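You operate a simulated robot arm through the tools that you are given. There is no shell and no other tool.

You run a simulated robot arm. Do the job below in one go: nothing can be reset, and whatever is moved stays where it is left.

TASK
Put things in order on the top of the side table. At the end: the grey fluff from the top of the side table stands where the small white cone stood; the blue fitting from the top of the side table is in the clear bucket; the small red cone from the top of the side table stands on top of the brown tape roll; the small white cone from the top of the side table stands where the small red cone stood; whatever was shut is shut again. Leave all else as you found it, and nothing knocked over.

It is judged by the outcome, as a careful person would: the job done as asked, and still so three seconds after it is handed in. It fails if anything else is knocked over, pushed out of place, dropped, spilled or broken.

THE ROBOT
A 7-joint arm with a two-finger parallel gripper, fixed in place. Base frame: the origin is on the floor under the middle of its stand, x ahead of it, y to its left, z up; the work surface is at about z = 0.88. Readings come in m, degrees, newtons and seconds.
With the tool pointing down near the work surface it reaches from about 0.24 to 0.68 m from the base axis. Its first joint turns from -66.0 to 66.0 degrees. Payload 2.4 kg.
The TCP is the grasp point between the finger pads, 0.03 m short of the fingertips. In the tool frame z runs along the fingers and y along their closing line. The gripper opens to 0.094 m. The fingers are 0.028 m wide and 0.01 m thick; the gripper's body (0.05 by 0.096 m) begins 0.055 m behind the TCP.
Orientation is told as [roll, pitch, yaw] about the base's x, y, z axes, in that order, counted from this pose: with the fingers straight down and closing along the base's y, the tool's x points along the base's -x, its y along +y and its z along -z.

THE INTERFACE
- The arm moves only by the tool play_rows. Its argument "commands" is a list of rows, each an object of numbers (a shift or turn left out is 0, a gripper value left out holds the last): "tx", "ty", "tz": the shift along the base's x, y, z in m; "rx", "ry", "rz": the turn, a rotation vector about the base's x, y, z in rad; "grip": the gripper command, from -1 (shut) to 1 (fully open), values between in proportion. In form: [{"tx": .., "ty": .., "tz": .., "rx": .., "ry": .., "rz": .., "grip": ..}, ...]. A call has 1 to 20 rows; each row shifts and turns the commanded pose from where the row before left it. A row lasts 0.2 s, in which the tool goes at most 0.05 m and 8.6 degrees; a call with a longer step from one row to the next is refused whole, and so is a gripper value outside its range. A pose out of reach is approached as far as the arm can. The call stops where the force on the tool passes 40 N (or 10 N more than at its start, if that is more) or the arm is blocked; 0.2 s more then pass. Each finger travels about 0.153 m/s and halts on what it meets, pressing with about 27 N; the grip force reading is that of the motor and also rises with nothing between the fingers. The clock runs only during rows and for 0.2 s after the last one: add rows that do not move to give the fingers time. The reply holds the time, the measured pose of the TCP, the force on the tool along the base axes, the opening and the grip force, in the units named above and with some noise, with the torque about the TCP (base axes, N m) and any sound that the robot's microphone picked up.
- Cameras (640 x 400 px; columns grow to the right, rows downward): "scene" is fixed at [0.0555, 0.4863, 1.4587]; the picture's right is [-0.57, -0.82, 0.00], its down [-0.35, 0.24, -0.91] and it looks along [0.75, -0.51, -0.42] (base axes); focal length 319 px, centre (320, 200). "wrist" rides on the gripper at [0.076, 0.014, -0.102] in the tool frame; the picture's right is [-0.18, 0.98, 0.00], its down [-0.75, -0.14, -0.64] and it looks along [-0.63, -0.12, 0.77] (tool axes); focal length 243 px, centre (320, 200). There is no depth. A picture from a camera that has moved, and an enlarged one, comes with that camera's place and axes in the base frame and with its lens.
- camera(camera): a new picture of that camera. No time passes.
- zoom(camera, box): a new picture of the part [left, top, right, bottom] of that camera's present view, enlarged. No time passes.
- hand_in(): hands the job in; it is judged then, once.

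Nothing tells you positions but the pictures and the camera data. Unless the task says otherwise, let go and move clear before handing in.

The tools are called after ">>>" by a JSON object that holds its "method" and its "body". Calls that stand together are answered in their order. play_rows: Moves the arm, as the interface text tells. Its arguments: {"type":"object","properties":{"commands":{"type":"array"}},"required":["commands"]} The other tools are called the same way: camera (camera) takes a picture; zoom (camera, box) takes an enlarged picture of a part of a camera's view; hand_in () hands the job in.

At the start:

```text
time: 0.0
tcp_pos: [0.3838, 0.1505, 1.3006]
tool_rot: [0.2, 0.0, 0.1]
ft_force: [0.7, 0.4, -0.1]
ft_torque: [0.04, 0.0, 0.01]
grip_width: 0.0937
finger_force: 0.1
```

scene: 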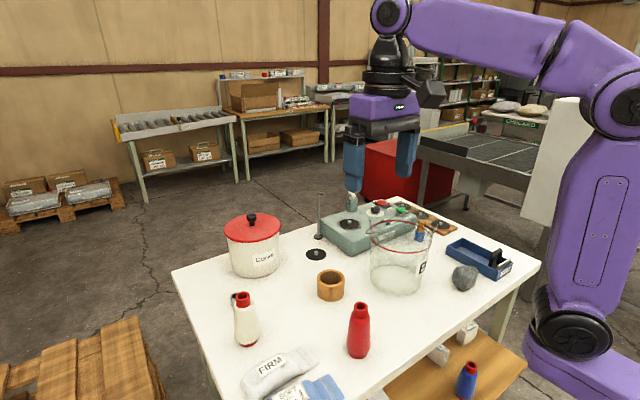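
wrist: 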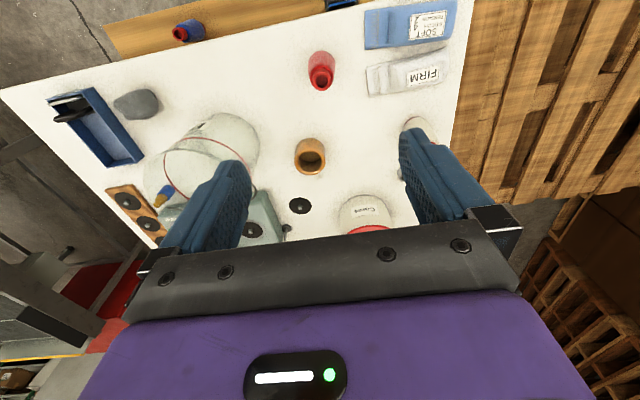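

I see a white table with a lidded pot, a brown tape roll, a white cone, a red cone, a clear bucket, a grey fluff, a blue tray and a teal device. I'll look closer before moving anything.

>>> {"method": "zoom", "body": {"camera": "scene", "box": [300, 170, 540, 320]}}

>>> {"method": "zoom", "body": {"camera": "scene", "box": [180, 200, 420, 400]}}

>>> {"method": "zoom", "body": {"camera": "wrist", "box": [20, 60, 320, 260]}}

>>> {"method": "zoom", "body": {"camera": "wrist", "box": [250, 20, 500, 240]}}

```text
2.67 times, centred on (420, 245) of scene
camera zoom: at [0.0555, 0.4863, 1.4587], right [-0.57, -0.82, 0.0], down [-0.35, 0.24, -0.91], along [0.75, -0.51, -0.42], focal length 852 px, centre (53, 80)
```

zoom: 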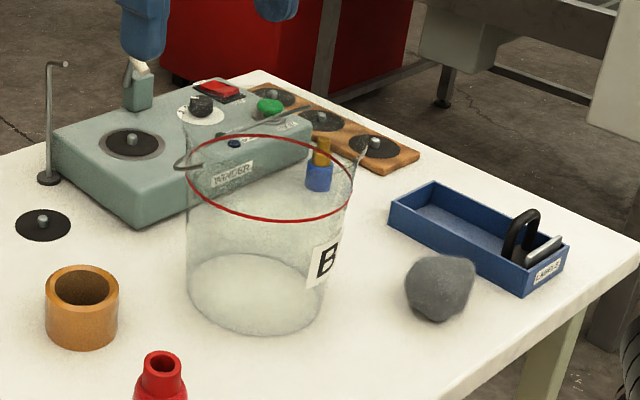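

```text
2.00 times, centred on (300, 300) of scene
camera zoom: at [0.0555, 0.4863, 1.4587], right [-0.57, -0.82, 0.0], down [-0.35, 0.24, -0.91], along [0.75, -0.51, -0.42], focal length 639 px, centre (360, 0)
```

zoom: 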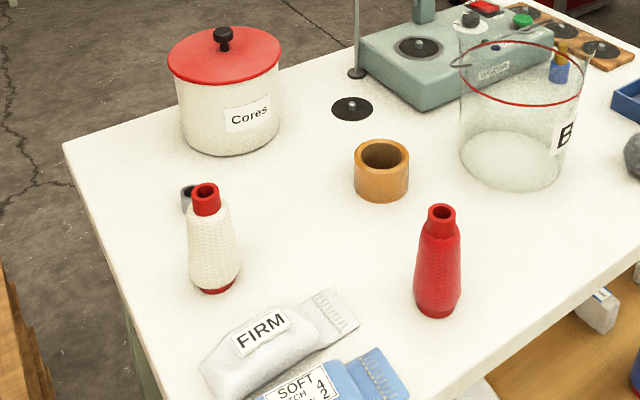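

```text
2.00 times, centred on (170, 160) of wrist
camera zoom: at [0.3069, 0.1656, 1.4034], right [0.18, 0.98, 0.0], down [0.75, -0.14, 0.64], along [0.63, -0.12, -0.77], focal length 485 px, centre (620, 280)
```

zoom: 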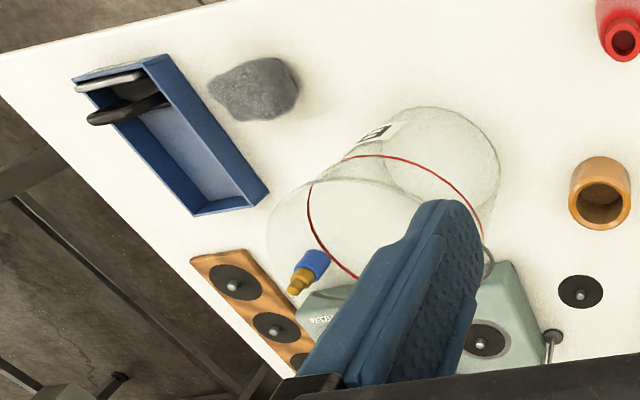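

```text
1.82 times, centred on (375, 130) of wrist
camera zoom: at [0.3069, 0.1656, 1.4034], right [0.18, 0.98, 0.0], down [0.75, -0.14, 0.64], along [0.63, -0.12, -0.77], focal length 441 px, centre (220, 327)
```

zoom: 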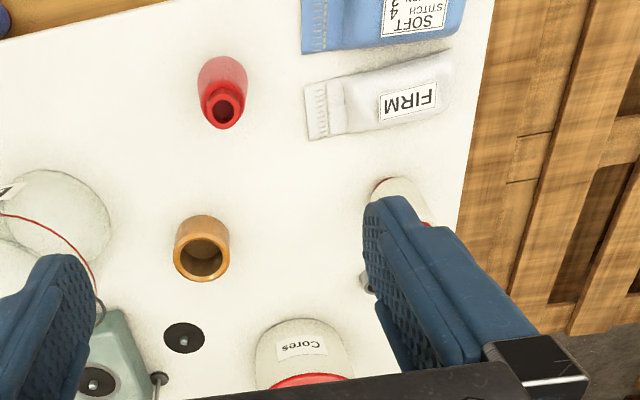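

The tape roll and cone sizes matter, and so does the blue fitting's exact place, so I'll zoom in on these before moving.

>>> {"method": "zoom", "body": {"camera": "scene", "box": [380, 200, 460, 260]}}

>>> {"method": "zoom", "body": {"camera": "scene", "box": [300, 250, 400, 370]}}

>>> {"method": "zoom", "body": {"camera": "scene", "box": [210, 270, 290, 360]}}

>>> {"method": "zoom", "body": {"camera": "wrist", "box": [130, 160, 230, 240]}}

>>> {"method": "zoom", "body": {"camera": "wrist", "box": [270, 40, 370, 190]}}

```text
6.67 times, centred on (420, 230) of scene
camera zoom: at [0.0555, 0.4863, 1.4587], right [-0.57, -0.82, 0.0], down [-0.35, 0.24, -0.91], along [0.75, -0.51, -0.42], focal length 2129 px, centre (-347, 0)
```

zoom: 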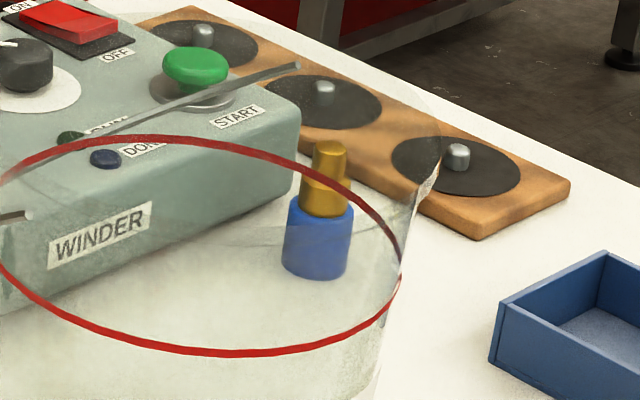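

```text
3.33 times, centred on (350, 310) of scene
camera zoom: at [0.0555, 0.4863, 1.4587], right [-0.57, -0.82, 0.0], down [-0.35, 0.24, -0.91], along [0.75, -0.51, -0.42], focal length 1064 px, centre (220, -167)
```

zoom: 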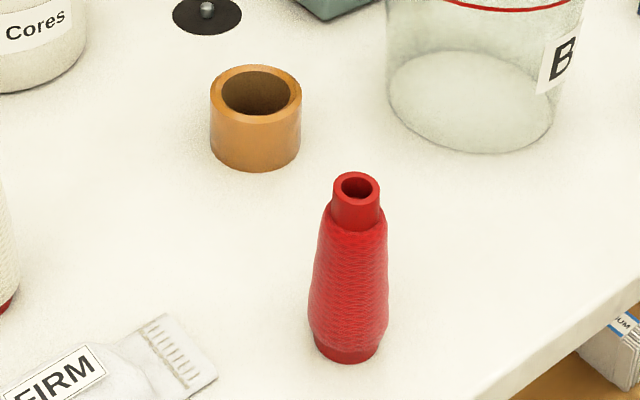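

```text
4.44 times, centred on (250, 315) of scene
camera zoom: at [0.0555, 0.4863, 1.4587], right [-0.57, -0.82, 0.0], down [-0.35, 0.24, -0.91], along [0.75, -0.51, -0.42], focal length 1419 px, centre (631, -311)
```

zoom: 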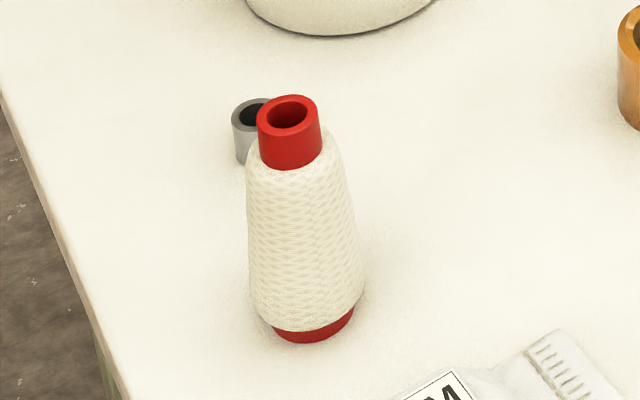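

```text
5.00 times, centred on (180, 200) of wrist
camera zoom: at [0.3069, 0.1656, 1.4034], right [0.18, 0.98, 0.0], down [0.75, -0.14, 0.64], along [0.63, -0.12, -0.77], focal length 1213 px, centre (1020, 200)
```

zoom: 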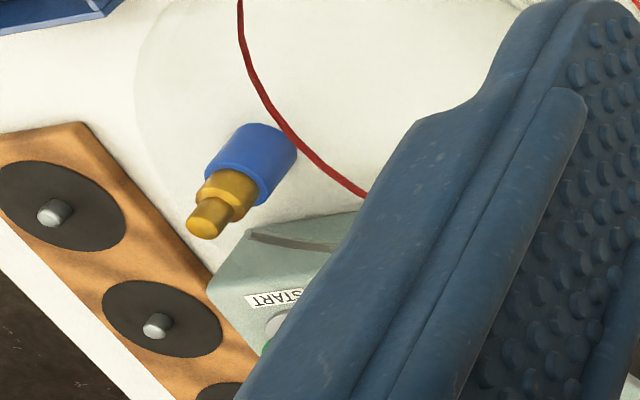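

```text
2.67 times, centred on (320, 115) of wrist
camera zoom: at [0.3069, 0.1656, 1.4034], right [0.18, 0.98, 0.0], down [0.75, -0.14, 0.64], along [0.63, -0.12, -0.77], focal length 647 px, centre (320, 427)
```

zoom: 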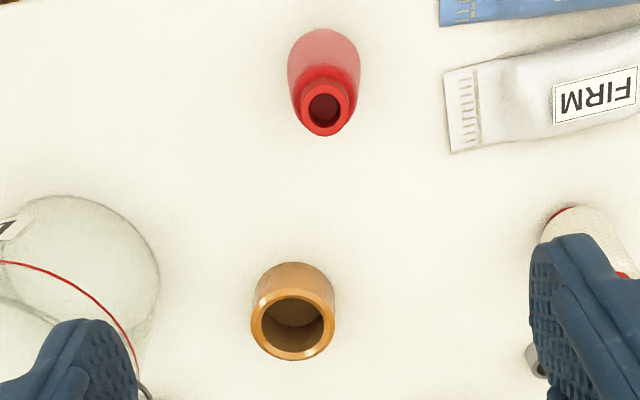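

The red cone stands near (0.406, 0.148), the white cone near (0.567, 0.328), the tape roll near (0.585, 0.088) and the fluff near (0.41, -0.24). The bucket is near (0.527, -0.093) and the fitting near (0.63, -0.315). I'll lower the wrist camera to inspect the tape roll's hole.

>>> {"method": "play_rows", "body": {"commands": [{"tx": 0, "ty": -0.01, "tz": -0.04, "grip": 1}, {"tx": 0, "ty": -0.01, "tz": -0.04}, {"tx": 0, "ty": 0, "tz": -0.04}, {"tx": 0, "ty": 0, "tz": -0.04}, {"tx": 0}]}}

>>> {"method": "camera", "body": {"camera": "wrist"}}

>>> {"method": "camera", "body": {"camera": "scene"}}

```text
time: 1.2
tcp_pos: [0.3822, 0.1313, 1.1403]
tool_rot: [0.2, 0.0, 0.0]
ft_force: [0.5, 0.1, 0.2]
ft_torque: [0.03, 0.01, -0.02]
grip_width: 0.0942
finger_force: 0.1
```

```text
taken
camera wrist: at [0.3062, 0.1453, 1.2433], right [0.18, 0.98, 0.0], down [0.75, -0.14, 0.64], along [0.63, -0.12, -0.77], focal length 243 px, centre (320, 200)
```

wrist: 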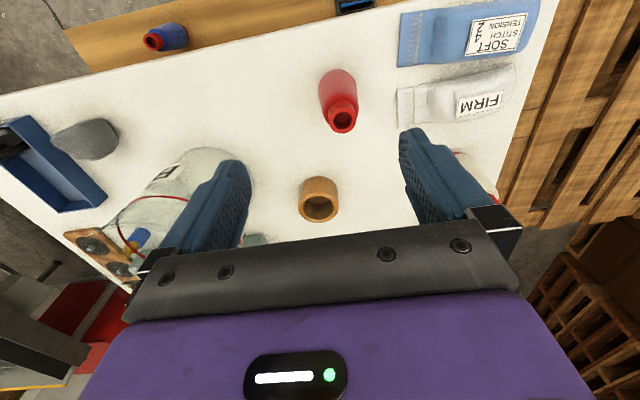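

```text
taken
```

scene: 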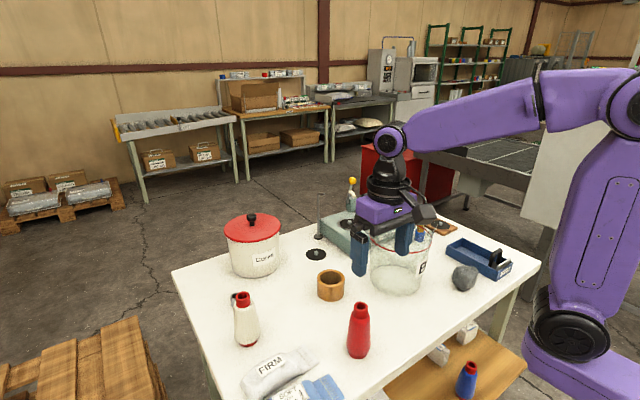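

>>> {"method": "zoom", "body": {"camera": "wrist", "box": [280, 160, 360, 230]}}

>>> {"method": "zoom", "body": {"camera": "wrist", "box": [290, 60, 390, 150]}}

>>> {"method": "zoom", "body": {"camera": "scene", "box": [305, 255, 355, 310]}}

```text
5.71 times, centred on (320, 195) of wrist
camera zoom: at [0.3062, 0.1453, 1.2433], right [0.18, 0.98, 0.0], down [0.75, -0.14, 0.64], along [0.63, -0.12, -0.77], focal length 1386 px, centre (320, 229)
```

zoom: 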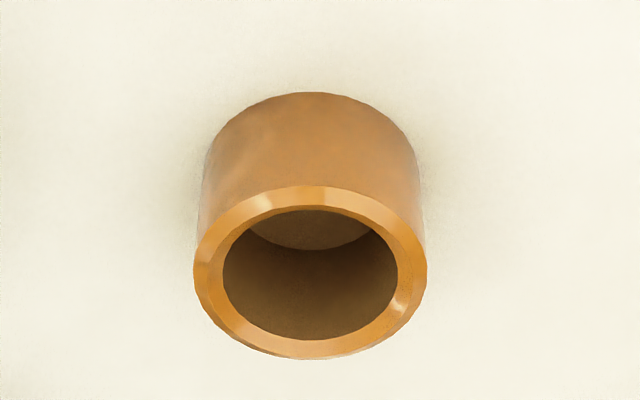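

```text
4.44 times, centred on (340, 105) of wrist
camera zoom: at [0.3062, 0.1453, 1.2433], right [0.18, 0.98, 0.0], down [0.75, -0.14, 0.64], along [0.63, -0.12, -0.77], focal length 1078 px, centre (231, 622)
```

zoom: 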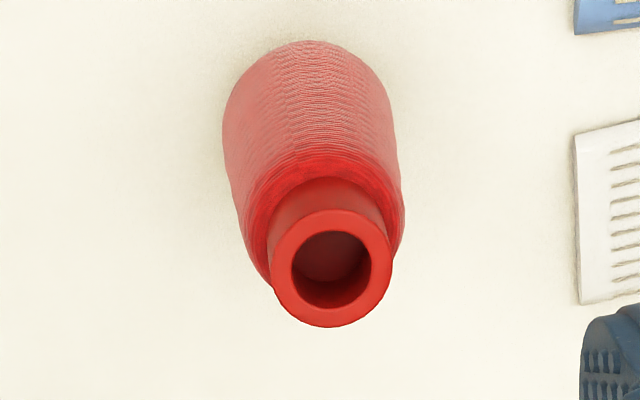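

```text
7.27 times, centred on (330, 282) of scene
camera zoom: at [0.0555, 0.4863, 1.4587], right [-0.57, -0.82, 0.0], down [-0.35, 0.24, -0.91], along [0.75, -0.51, -0.42], focal length 2322 px, centre (247, -400)
```

zoom: 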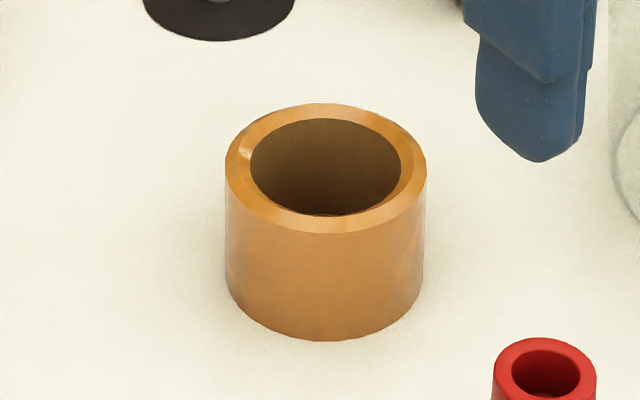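

The tape roll is a ring about 53 mm tall with an outer diameter of about 71 mm and a bore of about 53 mm. The red cone is widest at about 51 mm, so I'll have to feel for the rim when placing it. First I'll hover over the red cone and check alignment.

>>> {"method": "play_rows", "body": {"commands": [{"tx": 0.011, "ty": 0.009, "tz": -0.02, "grip": 1}, {"tx": 0.011, "ty": 0.009, "tz": -0.03}, {"tz": -0.03}, {"tx": 0}]}}

>>> {"method": "camera", "body": {"camera": "wrist"}}

>>> {"method": "zoom", "body": {"camera": "scene", "box": [310, 230, 430, 370]}}

```text
time: 2.2
tcp_pos: [0.4041, 0.1493, 1.0623]
tool_rot: [0.0, -0.1, 0.0]
ft_force: [0.6, 0.3, 0.0]
ft_torque: [0.01, 0.02, -0.01]
grip_width: 0.094
finger_force: 0.1
```

```text
taken
camera wrist: at [0.328, 0.1639, 1.1639], right [0.18, 0.98, 0.0], down [0.75, -0.14, 0.64], along [0.63, -0.12, -0.77], focal length 243 px, centre (320, 200)
```

wrist: 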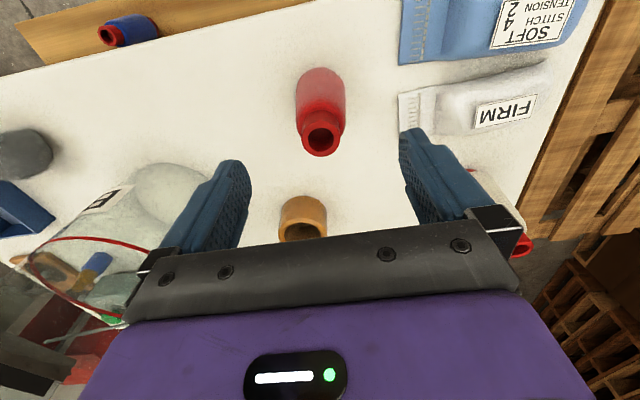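

```text
2.86 times, centred on (370, 300) of scene
camera zoom: at [0.0555, 0.4863, 1.4587], right [-0.57, -0.82, 0.0], down [-0.35, 0.24, -0.91], along [0.75, -0.51, -0.42], focal length 912 px, centre (177, -86)
```

zoom: 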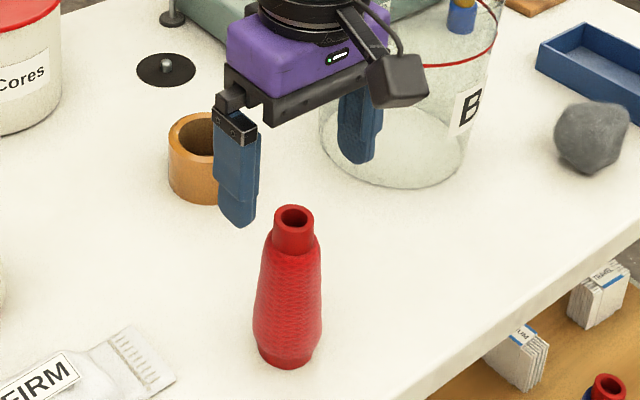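

>>> {"method": "zoom", "body": {"camera": "wrist", "box": [280, 60, 360, 160]}}

```text
4.00 times, centred on (320, 110) of wrist
camera zoom: at [0.328, 0.1639, 1.1639], right [0.18, 0.98, 0.0], down [0.75, -0.14, 0.64], along [0.63, -0.12, -0.77], focal length 970 px, centre (320, 560)
```

zoom: 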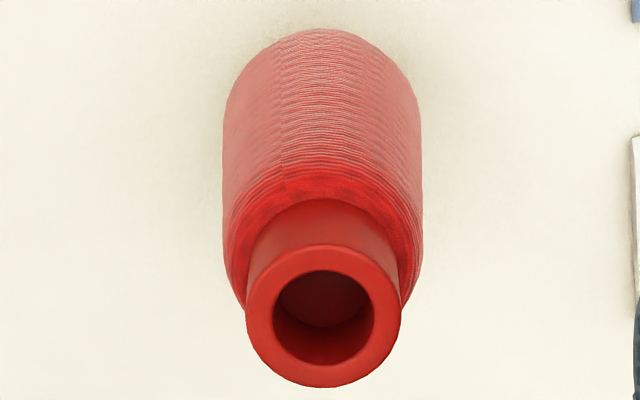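

>>> {"method": "play_rows", "body": {"commands": [{"tx": -0.001, "ty": 0.001, "tz": -0.024, "grip": 1}, {"tz": -0.02}, {"grip": 0.4}, {"grip": 0.1}, {"grip": -0.15}, {"grip": -0.15}]}}

>>> {"method": "camera", "body": {"camera": "wrist"}}

>>> {"method": "zoom", "body": {"camera": "scene", "box": [310, 230, 430, 370]}}

```text
time: 3.6
tcp_pos: [0.403, 0.1508, 1.0165]
tool_rot: [0.0, -0.1, 0.0]
ft_force: [-0.2, -0.3, 0.6]
ft_torque: [0.01, 0.0, -0.01]
grip_width: 0.0398
finger_force: 0.1
```

```text
taken
camera wrist: at [0.3276, 0.1653, 1.1195], right [0.18, 0.98, 0.0], down [0.75, -0.14, 0.64], along [0.63, -0.12, -0.77], focal length 243 px, centre (320, 200)
```

wrist: 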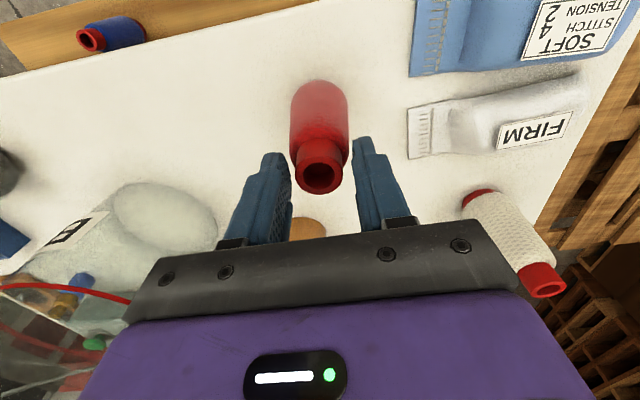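

```text
2.86 times, centred on (370, 300) of scene
camera zoom: at [0.0555, 0.4863, 1.4587], right [-0.57, -0.82, 0.0], down [-0.35, 0.24, -0.91], along [0.75, -0.51, -0.42], focal length 912 px, centre (177, -86)
```

zoom: 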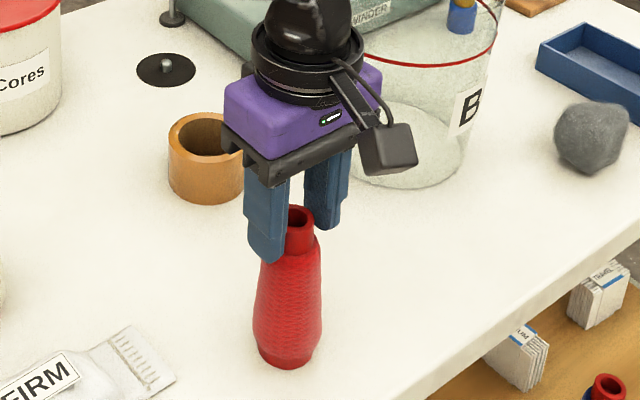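

>>> {"method": "play_rows", "body": {"commands": [{"tx": -0.003, "grip": -0.15}, {"grip": -0.3}, {"grip": -0.45}, {"grip": -0.6}, {"grip": -0.8}, {"grip": -1}, {"grip": -1}]}}

>>> {"method": "zoom", "body": {"camera": "scene", "box": [310, 230, 430, 370]}}

```text
time: 5.2
tcp_pos: [0.4016, 0.1504, 1.0181]
tool_rot: [0.1, -0.1, 0.0]
ft_force: [-0.8, -0.1, -0.3]
ft_torque: [0.04, 0.02, -0.02]
grip_width: 0.0277
finger_force: 27.4
```

```text
2.86 times, centred on (370, 300) of scene
camera zoom: at [0.0555, 0.4863, 1.4587], right [-0.57, -0.82, 0.0], down [-0.35, 0.24, -0.91], along [0.75, -0.51, -0.42], focal length 912 px, centre (177, -86)
```

zoom: 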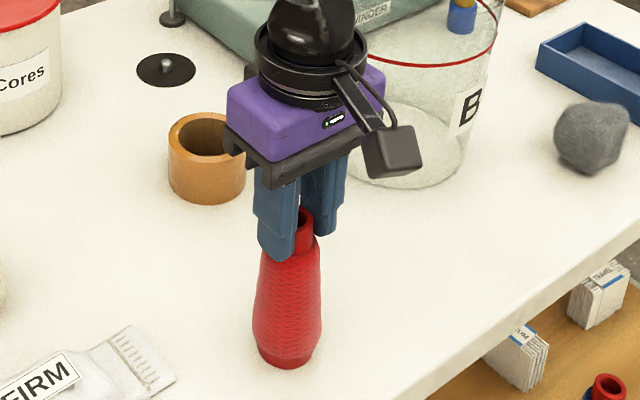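

The grip is firm at 27.7 mm, and the red cone's spot is about (0.400, 0.1505). Next I'll lift it clear.

>>> {"method": "play_rows", "body": {"commands": [{"tz": 0.01, "grip": -1}, {"tz": 0.02}, {"tz": 0.03}, {"tz": 0.03}, {"tz": 0.02}, {"tx": 0}]}}

>>> {"method": "camera", "body": {"camera": "wrist"}}

>>> {"method": "zoom", "body": {"camera": "scene", "box": [290, 190, 430, 370]}}

```text
time: 6.6
tcp_pos: [0.4009, 0.15, 1.1275]
tool_rot: [0.2, 0.0, 0.1]
ft_force: [1.0, -0.2, 0.0]
ft_torque: [0.0, -0.03, 0.02]
grip_width: 0.0277
finger_force: 26.6
```

```text
taken
camera wrist: at [0.3243, 0.1643, 1.2296], right [0.18, 0.98, 0.0], down [0.75, -0.14, 0.64], along [0.63, -0.12, -0.77], focal length 243 px, centre (320, 200)
```

wrist: 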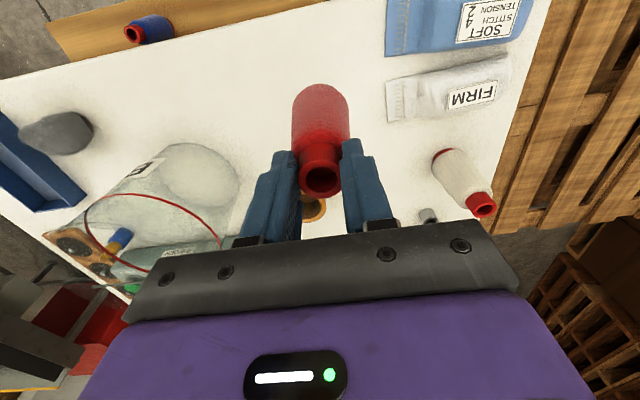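

```text
2.22 times, centred on (360, 280) of scene
camera zoom: at [0.0555, 0.4863, 1.4587], right [-0.57, -0.82, 0.0], down [-0.35, 0.24, -0.91], along [0.75, -0.51, -0.42], focal length 710 px, centre (231, 22)
```

zoom: 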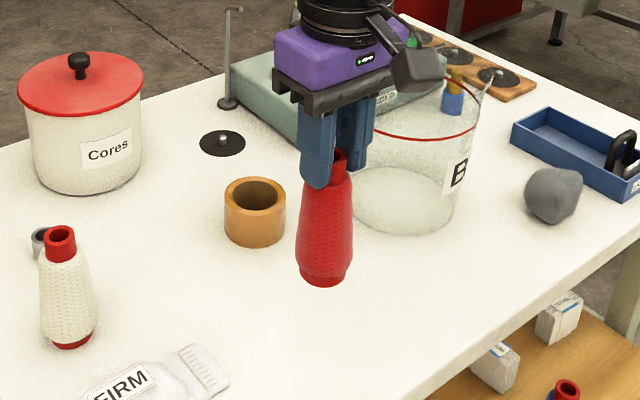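

The cone hangs upright in the grip. I'll carry it over the tape roll at about (0.577, 0.091) and check alignment from both cameras.

>>> {"method": "play_rows", "body": {"commands": [{"tx": 0.02, "ty": -0.007, "grip": -1}, {"tx": 0.035, "ty": -0.012}, {"tx": 0.035, "ty": -0.012}, {"tx": 0.035, "ty": -0.012}, {"tx": 0.031, "ty": -0.01}, {"tx": 0.02, "ty": -0.006}, {"tx": 0}, {"tx": 0}]}}

>>> {"method": "camera", "body": {"camera": "wrist"}}

>>> {"method": "zoom", "body": {"camera": "scene", "box": [270, 200, 390, 320]}}

```text
time: 8.4
tcp_pos: [0.5757, 0.0907, 1.1265]
tool_rot: [0.1, 0.0, 0.0]
ft_force: [-0.7, 0.3, 0.4]
ft_torque: [0.03, 0.02, 0.0]
grip_width: 0.0276
finger_force: 26.9
```

```text
taken
camera wrist: at [0.5005, 0.1053, 1.2289], right [0.18, 0.98, 0.0], down [0.75, -0.14, 0.64], along [0.63, -0.12, -0.77], focal length 243 px, centre (320, 200)
```

wrist: 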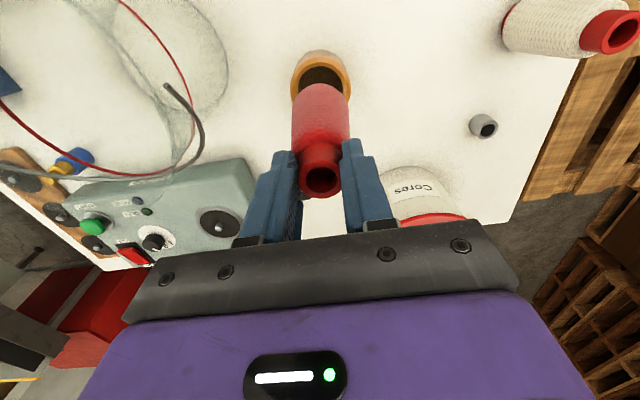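

```text
3.33 times, centred on (330, 260) of scene
camera zoom: at [0.0555, 0.4863, 1.4587], right [-0.57, -0.82, 0.0], down [-0.35, 0.24, -0.91], along [0.75, -0.51, -0.42], focal length 1064 px, centre (287, 0)
```

zoom: 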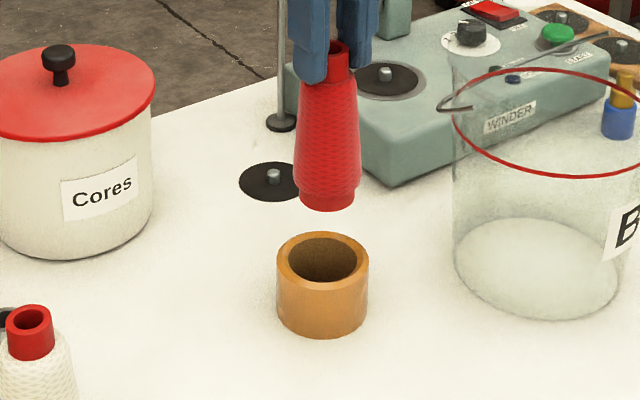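

>>> {"method": "zoom", "body": {"camera": "wrist", "box": [280, 40, 360, 100]}}

>>> {"method": "zoom", "body": {"camera": "scene", "box": [300, 220, 360, 310]}}

```text
6.67 times, centred on (320, 70) of wrist
camera zoom: at [0.5005, 0.1053, 1.2289], right [0.18, 0.98, 0.0], down [0.75, -0.14, 0.64], along [0.63, -0.12, -0.77], focal length 1618 px, centre (320, 1067)
```

zoom: 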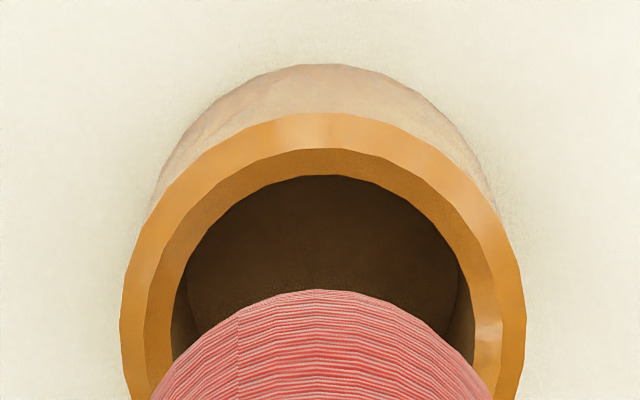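

```text
4.44 times, centred on (330, 265) of scene
camera zoom: at [0.0555, 0.4863, 1.4587], right [-0.57, -0.82, 0.0], down [-0.35, 0.24, -0.91], along [0.75, -0.51, -0.42], focal length 1419 px, centre (276, -89)
```

zoom: 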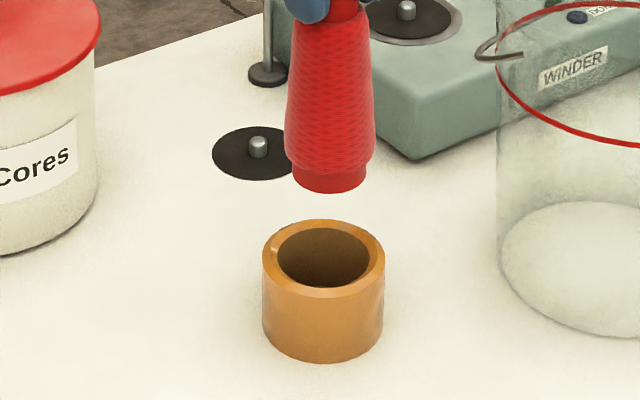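

The tape roll centre works out to about (0.5815, 0.090), roughly 6 mm beyond the cone. I'll correct for that, lower to just above the rim, and check again.

>>> {"method": "play_rows", "body": {"commands": [{"tx": 0.006, "ty": -0.001, "grip": -1}, {"tz": -0.015}, {"tz": -0.015}, {"tz": -0.008}, {"tx": 0}, {"tx": 0}]}}

>>> {"method": "zoom", "body": {"camera": "wrist", "box": [260, 20, 380, 200]}}

>>> {"method": "zoom", "body": {"camera": "scene", "box": [300, 230, 360, 310]}}

```text
time: 9.8
tcp_pos: [0.5821, 0.0881, 1.0876]
tool_rot: [0.1, 0.0, 0.0]
ft_force: [-0.7, 0.9, -0.7]
ft_torque: [-0.01, 0.04, -0.04]
grip_width: 0.0277
finger_force: 27.3
```

```text
2.22 times, centred on (320, 110) of wrist
camera zoom: at [0.5066, 0.1045, 1.1912], right [0.18, 0.98, 0.0], down [0.75, -0.14, 0.64], along [0.63, -0.12, -0.77], focal length 539 px, centre (320, 400)
```

zoom: 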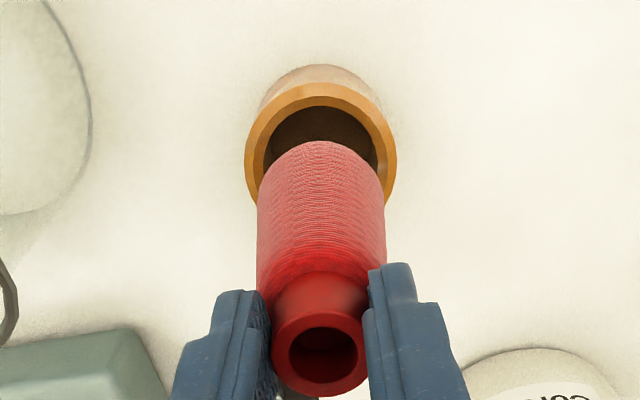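

```text
5.00 times, centred on (330, 270) of scene
camera zoom: at [0.0555, 0.4863, 1.4587], right [-0.57, -0.82, 0.0], down [-0.35, 0.24, -0.91], along [0.75, -0.51, -0.42], focal length 1597 px, centre (270, -150)
```

zoom: 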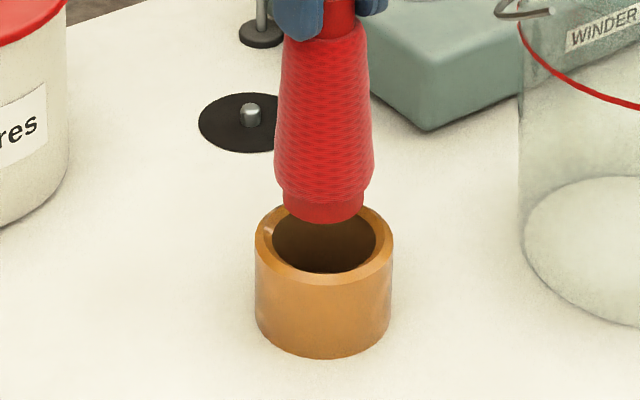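

>>> {"method": "zoom", "body": {"camera": "wrist", "box": [285, 40, 355, 90]}}

```text
8.00 times, centred on (320, 65) of wrist
camera zoom: at [0.5066, 0.1045, 1.1912], right [0.18, 0.98, 0.0], down [0.75, -0.14, 0.64], along [0.63, -0.12, -0.77], focal length 1941 px, centre (320, 1280)
```

zoom: 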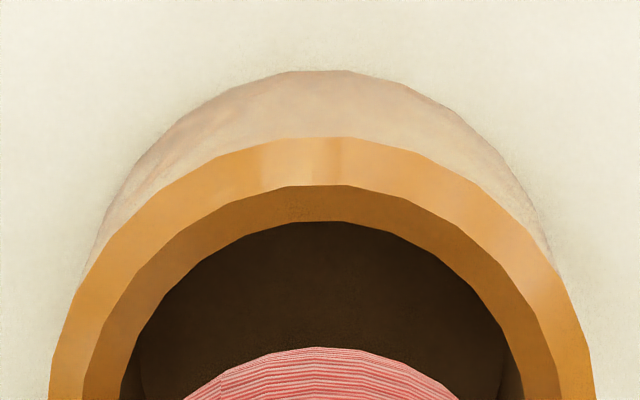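

>>> {"method": "play_rows", "body": {"commands": [{"tx": 0.001, "tz": -0.006, "grip": -1}, {"tz": -0.004}, {"tx": 0}]}}

>>> {"method": "play_rows", "body": {"commands": [{"tz": -0.002}, {"tz": -0.002}, {"tz": 0}]}}

>>> {"method": "play_rows", "body": {"commands": [{"tz": -0.002}, {"tz": 0}]}}

>>> {"method": "zoom", "body": {"camera": "scene", "box": [300, 230, 360, 310]}}

```text
time: 10.6
tcp_pos: [0.5839, 0.0895, 1.0796]
tool_rot: [0.0, -0.1, 0.1]
ft_force: [-0.2, -0.9, 0.0]
ft_torque: [0.0, 0.02, -0.02]
grip_width: 0.0277
finger_force: 26.7
```

```text
time: 11.4
tcp_pos: [0.585, 0.0894, 1.0753]
tool_rot: [0.1, 0.0, 0.0]
ft_force: [-1.0, 0.1, -0.4]
ft_torque: [0.03, -0.01, 0.02]
grip_width: 0.0277
finger_force: 27.4
```

```text
time: 12.0
tcp_pos: [0.5835, 0.0906, 1.0732]
tool_rot: [0.1, 0.0, 0.0]
ft_force: [0.6, 0.5, -1.6]
ft_torque: [0.01, -0.01, 0.0]
grip_width: 0.0277
finger_force: 26.9
```

```text
5.00 times, centred on (330, 270) of scene
camera zoom: at [0.0555, 0.4863, 1.4587], right [-0.57, -0.82, 0.0], down [-0.35, 0.24, -0.91], along [0.75, -0.51, -0.42], focal length 1597 px, centre (270, -150)
```

zoom: 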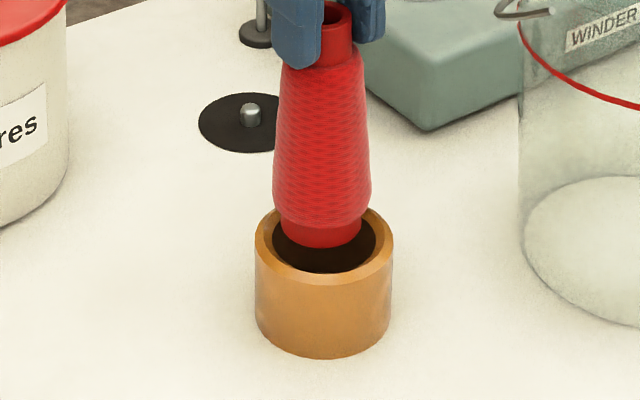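

>>> {"method": "play_rows", "body": {"commands": [{"tz": -0.002}, {"tz": 0}]}}

>>> {"method": "play_rows", "body": {"commands": [{"tz": -0.002}, {"tz": 0}]}}

>>> {"method": "play_rows", "body": {"commands": [{"tz": -0.002}, {"tz": 0}]}}

>>> {"method": "zoom", "body": {"camera": "scene", "box": [300, 230, 360, 310]}}

>>> {"method": "zoom", "body": {"camera": "wrist", "box": [270, 20, 370, 120]}}

```text
time: 12.6
tcp_pos: [0.5838, 0.0898, 1.0708]
tool_rot: [-0.1, 0.1, -0.1]
ft_force: [-0.3, -1.8, -0.9]
ft_torque: [0.02, 0.01, -0.01]
grip_width: 0.0278
finger_force: 27.2
```

```text
time: 13.2
tcp_pos: [0.5844, 0.0911, 1.0701]
tool_rot: [0.1, 0.0, 0.1]
ft_force: [0.0, 0.1, -0.7]
ft_torque: [0.01, 0.0, -0.01]
grip_width: 0.0276
finger_force: 26.5
```

```text
time: 13.8
tcp_pos: [0.5832, 0.0899, 1.0678]
tool_rot: [0.0, 0.0, 0.0]
ft_force: [-0.1, -0.2, -1.0]
ft_torque: [0.0, 0.03, 0.01]
grip_width: 0.0278
finger_force: 27.2
```

```text
5.00 times, centred on (330, 270) of scene
camera zoom: at [0.0555, 0.4863, 1.4587], right [-0.57, -0.82, 0.0], down [-0.35, 0.24, -0.91], along [0.75, -0.51, -0.42], focal length 1597 px, centre (270, -150)
```

zoom: 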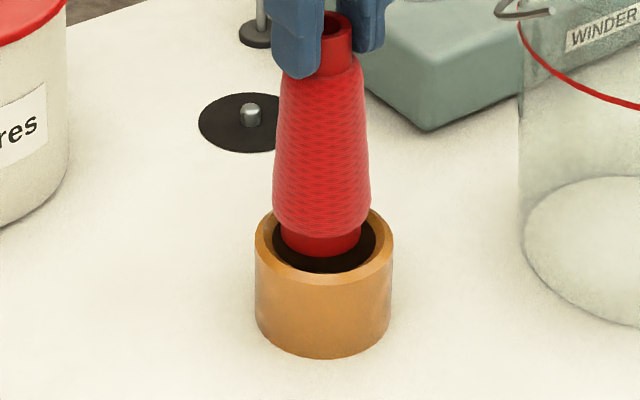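

```text
4.00 times, centred on (320, 70) of wrist
camera zoom: at [0.508, 0.1047, 1.1696], right [0.18, 0.98, 0.0], down [0.75, -0.14, 0.64], along [0.63, -0.12, -0.77], focal length 970 px, centre (320, 720)
```

zoom: 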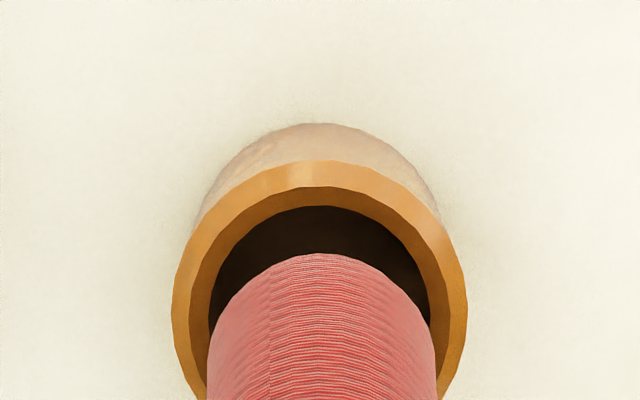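

No contact yet. The cone looks slightly tilted in the grip, so I'll measure that more closely.

>>> {"method": "zoom", "body": {"camera": "scene", "box": [310, 225, 350, 285]}}

>>> {"method": "zoom", "body": {"camera": "wrist", "box": [280, 60, 360, 210]}}

>>> {"method": "camera", "body": {"camera": "scene"}}

```text
6.67 times, centred on (330, 255) of scene
camera zoom: at [0.0555, 0.4863, 1.4587], right [-0.57, -0.82, 0.0], down [-0.35, 0.24, -0.91], along [0.75, -0.51, -0.42], focal length 2129 px, centre (253, -167)
```

zoom: 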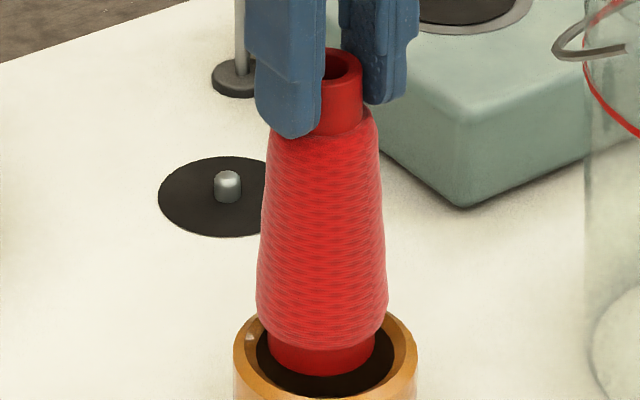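

```text
2.67 times, centred on (320, 135) of wrist
camera zoom: at [0.508, 0.1047, 1.1696], right [0.18, 0.98, 0.0], down [0.75, -0.14, 0.64], along [0.63, -0.12, -0.77], focal length 647 px, centre (320, 373)
```

zoom: 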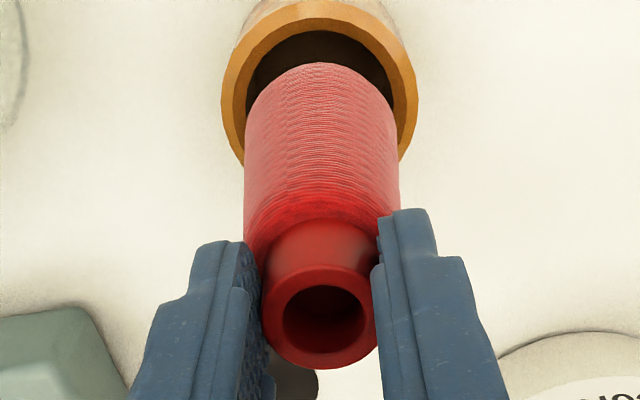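

```text
taken
```

scene: 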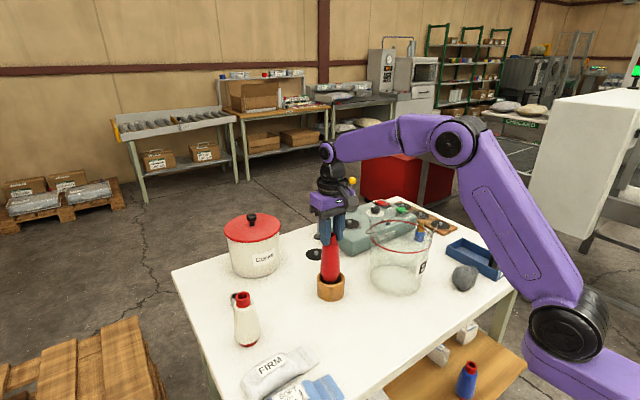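

>>> {"method": "play_rows", "body": {"commands": [{"tx": -0.0045, "ty": 0.0015, "grip": -1}, {"tx": 0}, {"tx": 0}]}}

>>> {"method": "zoom", "body": {"camera": "scene", "box": [310, 255, 350, 305]}}

>>> {"method": "zoom", "body": {"camera": "wrist", "box": [270, 20, 370, 120]}}

```text
time: 14.6
tcp_pos: [0.579, 0.0916, 1.0672]
tool_rot: [0.1, 0.0, 0.0]
ft_force: [0.0, 0.5, -0.4]
ft_torque: [0.01, 0.01, 0.0]
grip_width: 0.0276
finger_force: 27.2
```

```text
8.00 times, centred on (330, 280) of scene
camera zoom: at [0.0555, 0.4863, 1.4587], right [-0.57, -0.82, 0.0], down [-0.35, 0.24, -0.91], along [0.75, -0.51, -0.42], focal length 2555 px, centre (240, -440)
```

zoom: 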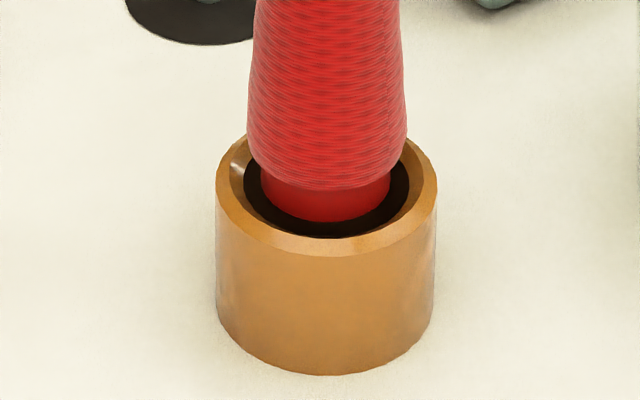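

```text
4.00 times, centred on (320, 70) of wrist
camera zoom: at [0.5031, 0.1064, 1.1695], right [0.18, 0.98, 0.0], down [0.75, -0.14, 0.64], along [0.63, -0.12, -0.77], focal length 970 px, centre (320, 720)
```

zoom: 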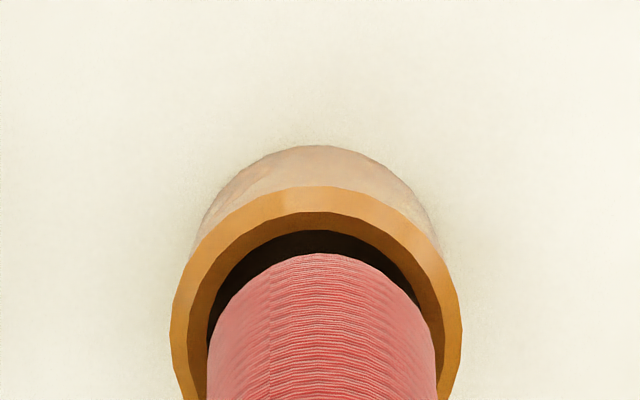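

Now the cone and roll are concentric in both views, so I'll lower in small steps and watch the force.

>>> {"method": "play_rows", "body": {"commands": [{"tz": -0.002}, {"tz": 0}]}}

>>> {"method": "play_rows", "body": {"commands": [{"tz": -0.002}, {"tz": 0}]}}

>>> {"method": "play_rows", "body": {"commands": [{"tz": -0.002}, {"tz": 0}]}}

>>> {"method": "zoom", "body": {"camera": "scene", "box": [310, 255, 350, 305]}}

>>> {"method": "zoom", "body": {"camera": "wrist", "box": [270, 20, 370, 120]}}

```text
time: 15.2
tcp_pos: [0.5789, 0.0919, 1.0657]
tool_rot: [0.1, -0.1, 0.0]
ft_force: [0.1, 0.4, 0.6]
ft_torque: [0.01, 0.0, -0.02]
grip_width: 0.0276
finger_force: 26.9
```

```text
time: 15.8
tcp_pos: [0.5784, 0.0916, 1.066]
tool_rot: [0.1, -0.2, 0.1]
ft_force: [-3.8, -0.9, 19.8]
ft_torque: [0.04, 0.41, 0.0]
grip_width: 0.0279
finger_force: 27.5
```

```text
time: 16.4
tcp_pos: [0.5805, 0.0925, 1.0648]
tool_rot: [0.1, -0.5, 0.0]
ft_force: [-5.3, -2.4, 39.0]
ft_torque: [-0.04, 0.24, -0.03]
grip_width: 0.0277
finger_force: 27.1
```

```text
8.00 times, centred on (330, 280) of scene
camera zoom: at [0.0546, 0.4861, 1.4588], right [-0.57, -0.82, 0.0], down [-0.35, 0.24, -0.91], along [0.75, -0.51, -0.42], focal length 2555 px, centre (240, -440)
```

zoom: 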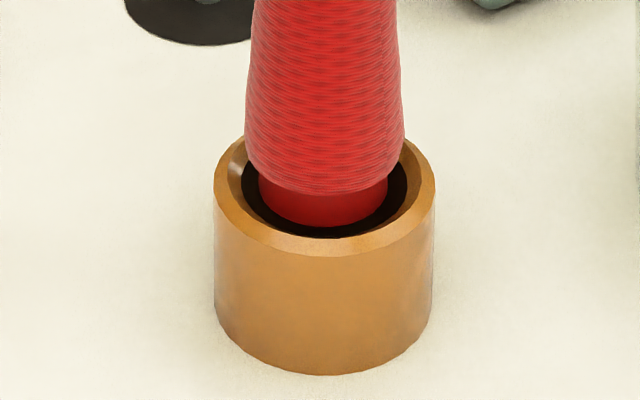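

```text
4.00 times, centred on (320, 70) of wrist
camera zoom: at [0.5031, 0.106, 1.1662], right [0.18, 0.98, 0.0], down [0.75, -0.14, 0.65], along [0.64, -0.12, -0.76], focal length 970 px, centre (320, 720)
```

zoom: 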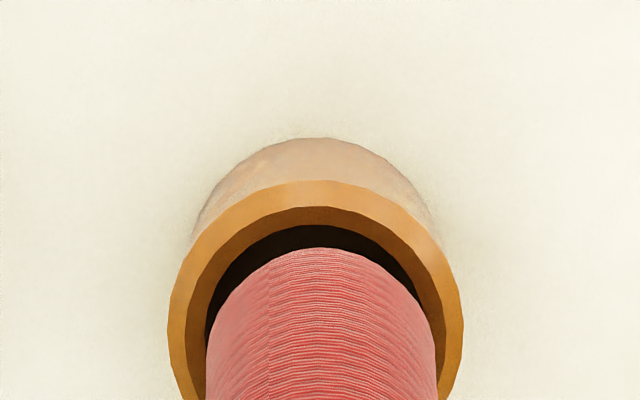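

Contact came right at the roll's top height (TCP about 1.0655), so the roll does support the cone. I'll relieve the load and then open only slightly, keeping the fingers around the cone as a guard.

>>> {"method": "play_rows", "body": {"commands": [{"tz": 0.002, "grip": -1}, {"tz": 0.0015}, {"tz": 0}]}}

>>> {"method": "zoom", "body": {"camera": "scene", "box": [300, 225, 360, 305]}}

```text
time: 17.2
tcp_pos: [0.5794, 0.0918, 1.0657]
tool_rot: [0.1, -0.2, 0.0]
ft_force: [5.6, -0.3, 15.2]
ft_torque: [0.06, -0.92, -0.02]
grip_width: 0.0275
finger_force: 26.9
```

```text
5.00 times, centred on (330, 265) of scene
camera zoom: at [0.0553, 0.4863, 1.4587], right [-0.57, -0.82, 0.0], down [-0.35, 0.24, -0.91], along [0.75, -0.51, -0.42], focal length 1597 px, centre (270, -125)
```

zoom: 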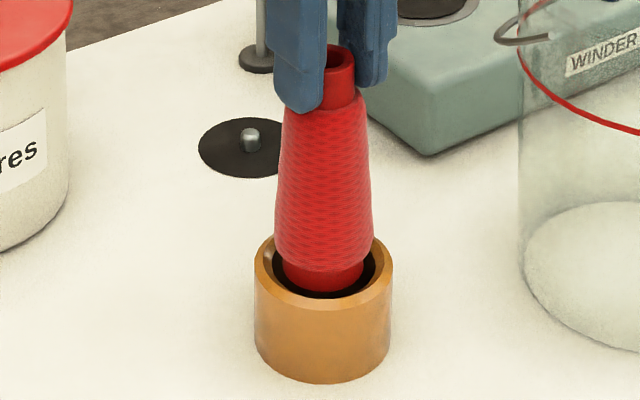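

>>> {"method": "play_rows", "body": {"commands": [{"tz": 0.001, "grip": -1}, {"tz": 0}]}}

>>> {"method": "zoom", "body": {"camera": "wrist", "box": [270, 20, 370, 210]}}

```text
time: 17.8
tcp_pos: [0.579, 0.0913, 1.0653]
tool_rot: [0.1, 0.3, 0.0]
ft_force: [3.4, -0.1, 4.8]
ft_torque: [-0.03, -0.49, -0.01]
grip_width: 0.0274
finger_force: 26.3
```

```text
2.11 times, centred on (320, 115) of wrist
camera zoom: at [0.503, 0.1059, 1.1672], right [0.18, 0.98, 0.0], down [0.76, -0.14, 0.64], along [0.63, -0.12, -0.77], focal length 511 px, centre (320, 379)
```

zoom: 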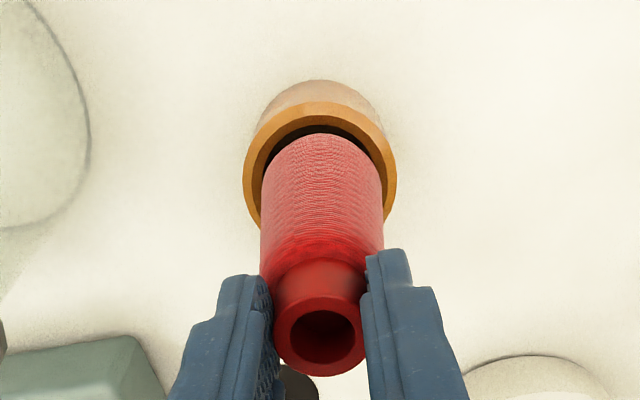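

>>> {"method": "play_rows", "body": {"commands": [{"grip": -0.5}, {"grip": -0.38}, {"grip": -0.3}, {"grip": -0.26}, {"grip": -0.26}]}}

>>> {"method": "zoom", "body": {"camera": "scene", "box": [300, 225, 360, 305]}}

>>> {"method": "zoom", "body": {"camera": "wrist", "box": [270, 20, 370, 210]}}

```text
time: 19.0
tcp_pos: [0.5799, 0.0907, 1.0667]
tool_rot: [0.1, 0.0, 0.0]
ft_force: [-0.2, -0.1, 0.9]
ft_torque: [0.01, -0.02, 0.01]
grip_width: 0.0346
finger_force: 0.2
```

```text
5.00 times, centred on (330, 265) of scene
camera zoom: at [0.0555, 0.4863, 1.4587], right [-0.57, -0.82, 0.0], down [-0.35, 0.24, -0.91], along [0.75, -0.51, -0.42], focal length 1597 px, centre (270, -125)
```

zoom: 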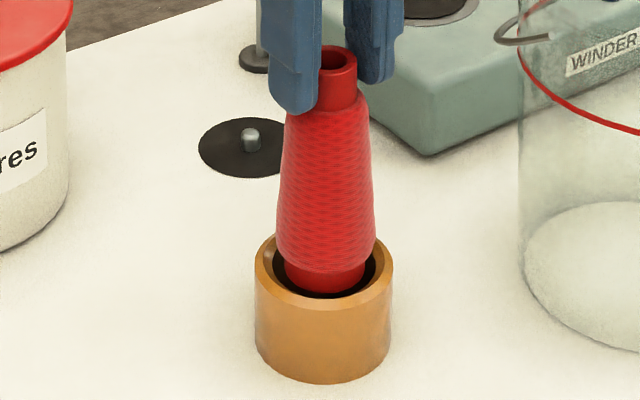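

```text
2.11 times, centred on (320, 115) of wrist
camera zoom: at [0.5033, 0.106, 1.1678], right [0.18, 0.98, 0.0], down [0.75, -0.14, 0.64], along [0.63, -0.12, -0.77], focal length 511 px, centre (320, 379)
```

zoom: 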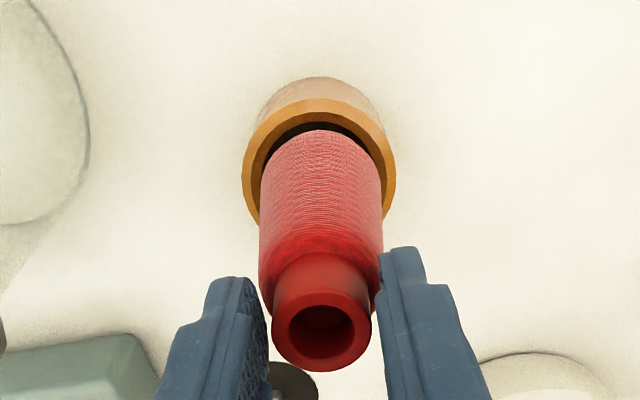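

It stays upright on its own. I'll wait, open further, and confirm before withdrawing upward.

>>> {"method": "play_rows", "body": {"commands": [{"grip": -0.1}, {"grip": 0.1}, {"grip": 0.3}, {"grip": 0.3}, {"grip": 0.3}]}}

>>> {"method": "zoom", "body": {"camera": "scene", "box": [300, 225, 360, 305]}}

>>> {"method": "zoom", "body": {"camera": "wrist", "box": [270, 20, 370, 210]}}

```text
time: 20.2
tcp_pos: [0.5795, 0.0916, 1.0651]
tool_rot: [0.1, 0.0, 0.1]
ft_force: [0.3, 0.2, 0.1]
ft_torque: [0.0, 0.03, 0.01]
grip_width: 0.061
finger_force: 0.0
```

```text
5.00 times, centred on (330, 265) of scene
camera zoom: at [0.0555, 0.4863, 1.4587], right [-0.57, -0.82, 0.0], down [-0.35, 0.24, -0.91], along [0.75, -0.51, -0.42], focal length 1597 px, centre (270, -125)
```

zoom: 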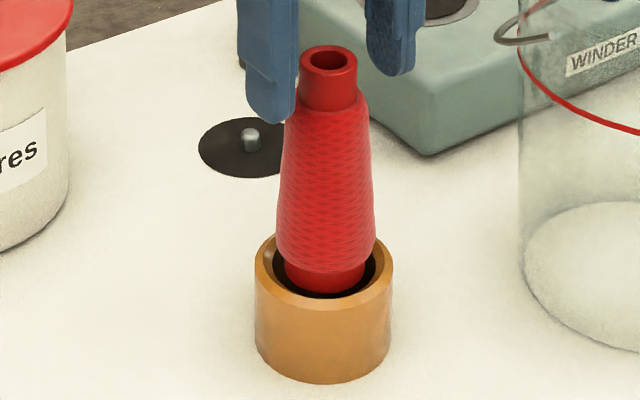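

```text
2.11 times, centred on (320, 115) of wrist
camera zoom: at [0.5033, 0.106, 1.1678], right [0.18, 0.98, 0.0], down [0.75, -0.14, 0.64], along [0.63, -0.12, -0.77], focal length 511 px, centre (320, 379)
```

zoom: 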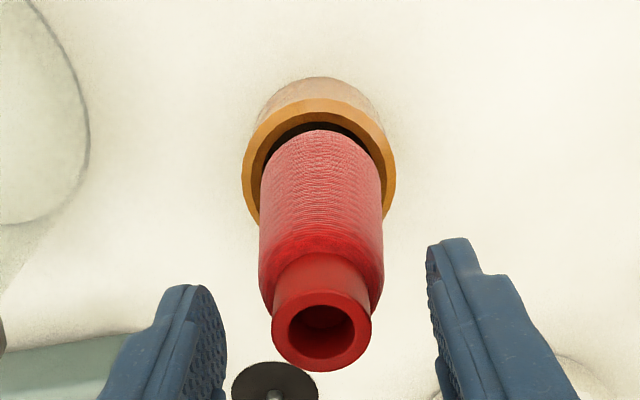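

The red cone stands stable on the roll. I'll rise clear and move toward the white cone.

>>> {"method": "play_rows", "body": {"commands": [{"tz": 0.02, "grip": 0.6}, {"tz": 0.03, "grip": 1}, {"tz": 0.04, "grip": 1}, {"tz": 0.02}, {"ty": 0.04}, {"ty": 0.045}, {"ty": 0.045}, {"ty": 0.045}, {"ty": 0.035, "tx": -0.02}, {"ty": 0.015, "tx": -0.02}, {"tx": 0}, {"tx": 0}]}}

>>> {"method": "camera", "body": {"camera": "wrist"}}

>>> {"method": "camera", "body": {"camera": "scene"}}

```text
time: 22.8
tcp_pos: [0.5406, 0.3173, 1.1761]
tool_rot: [0.1, 0.0, 0.0]
ft_force: [0.3, -0.2, 0.9]
ft_torque: [0.0, 0.0, 0.0]
grip_width: 0.0941
finger_force: 0.1
```

```text
taken
camera wrist: at [0.4636, 0.3312, 1.2784], right [0.18, 0.98, 0.0], down [0.75, -0.14, 0.64], along [0.63, -0.12, -0.77], focal length 243 px, centre (320, 200)
```

wrist: 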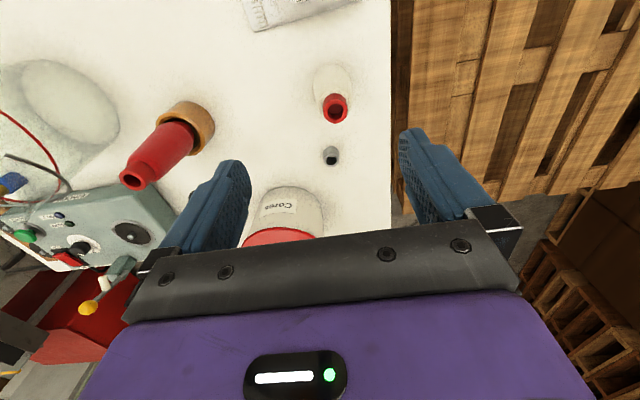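

```text
taken
```

scene: 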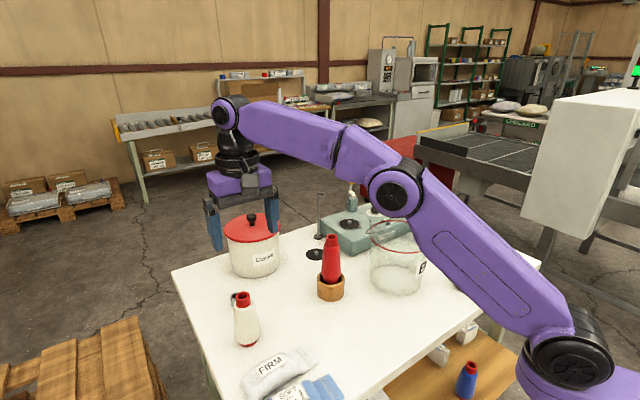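

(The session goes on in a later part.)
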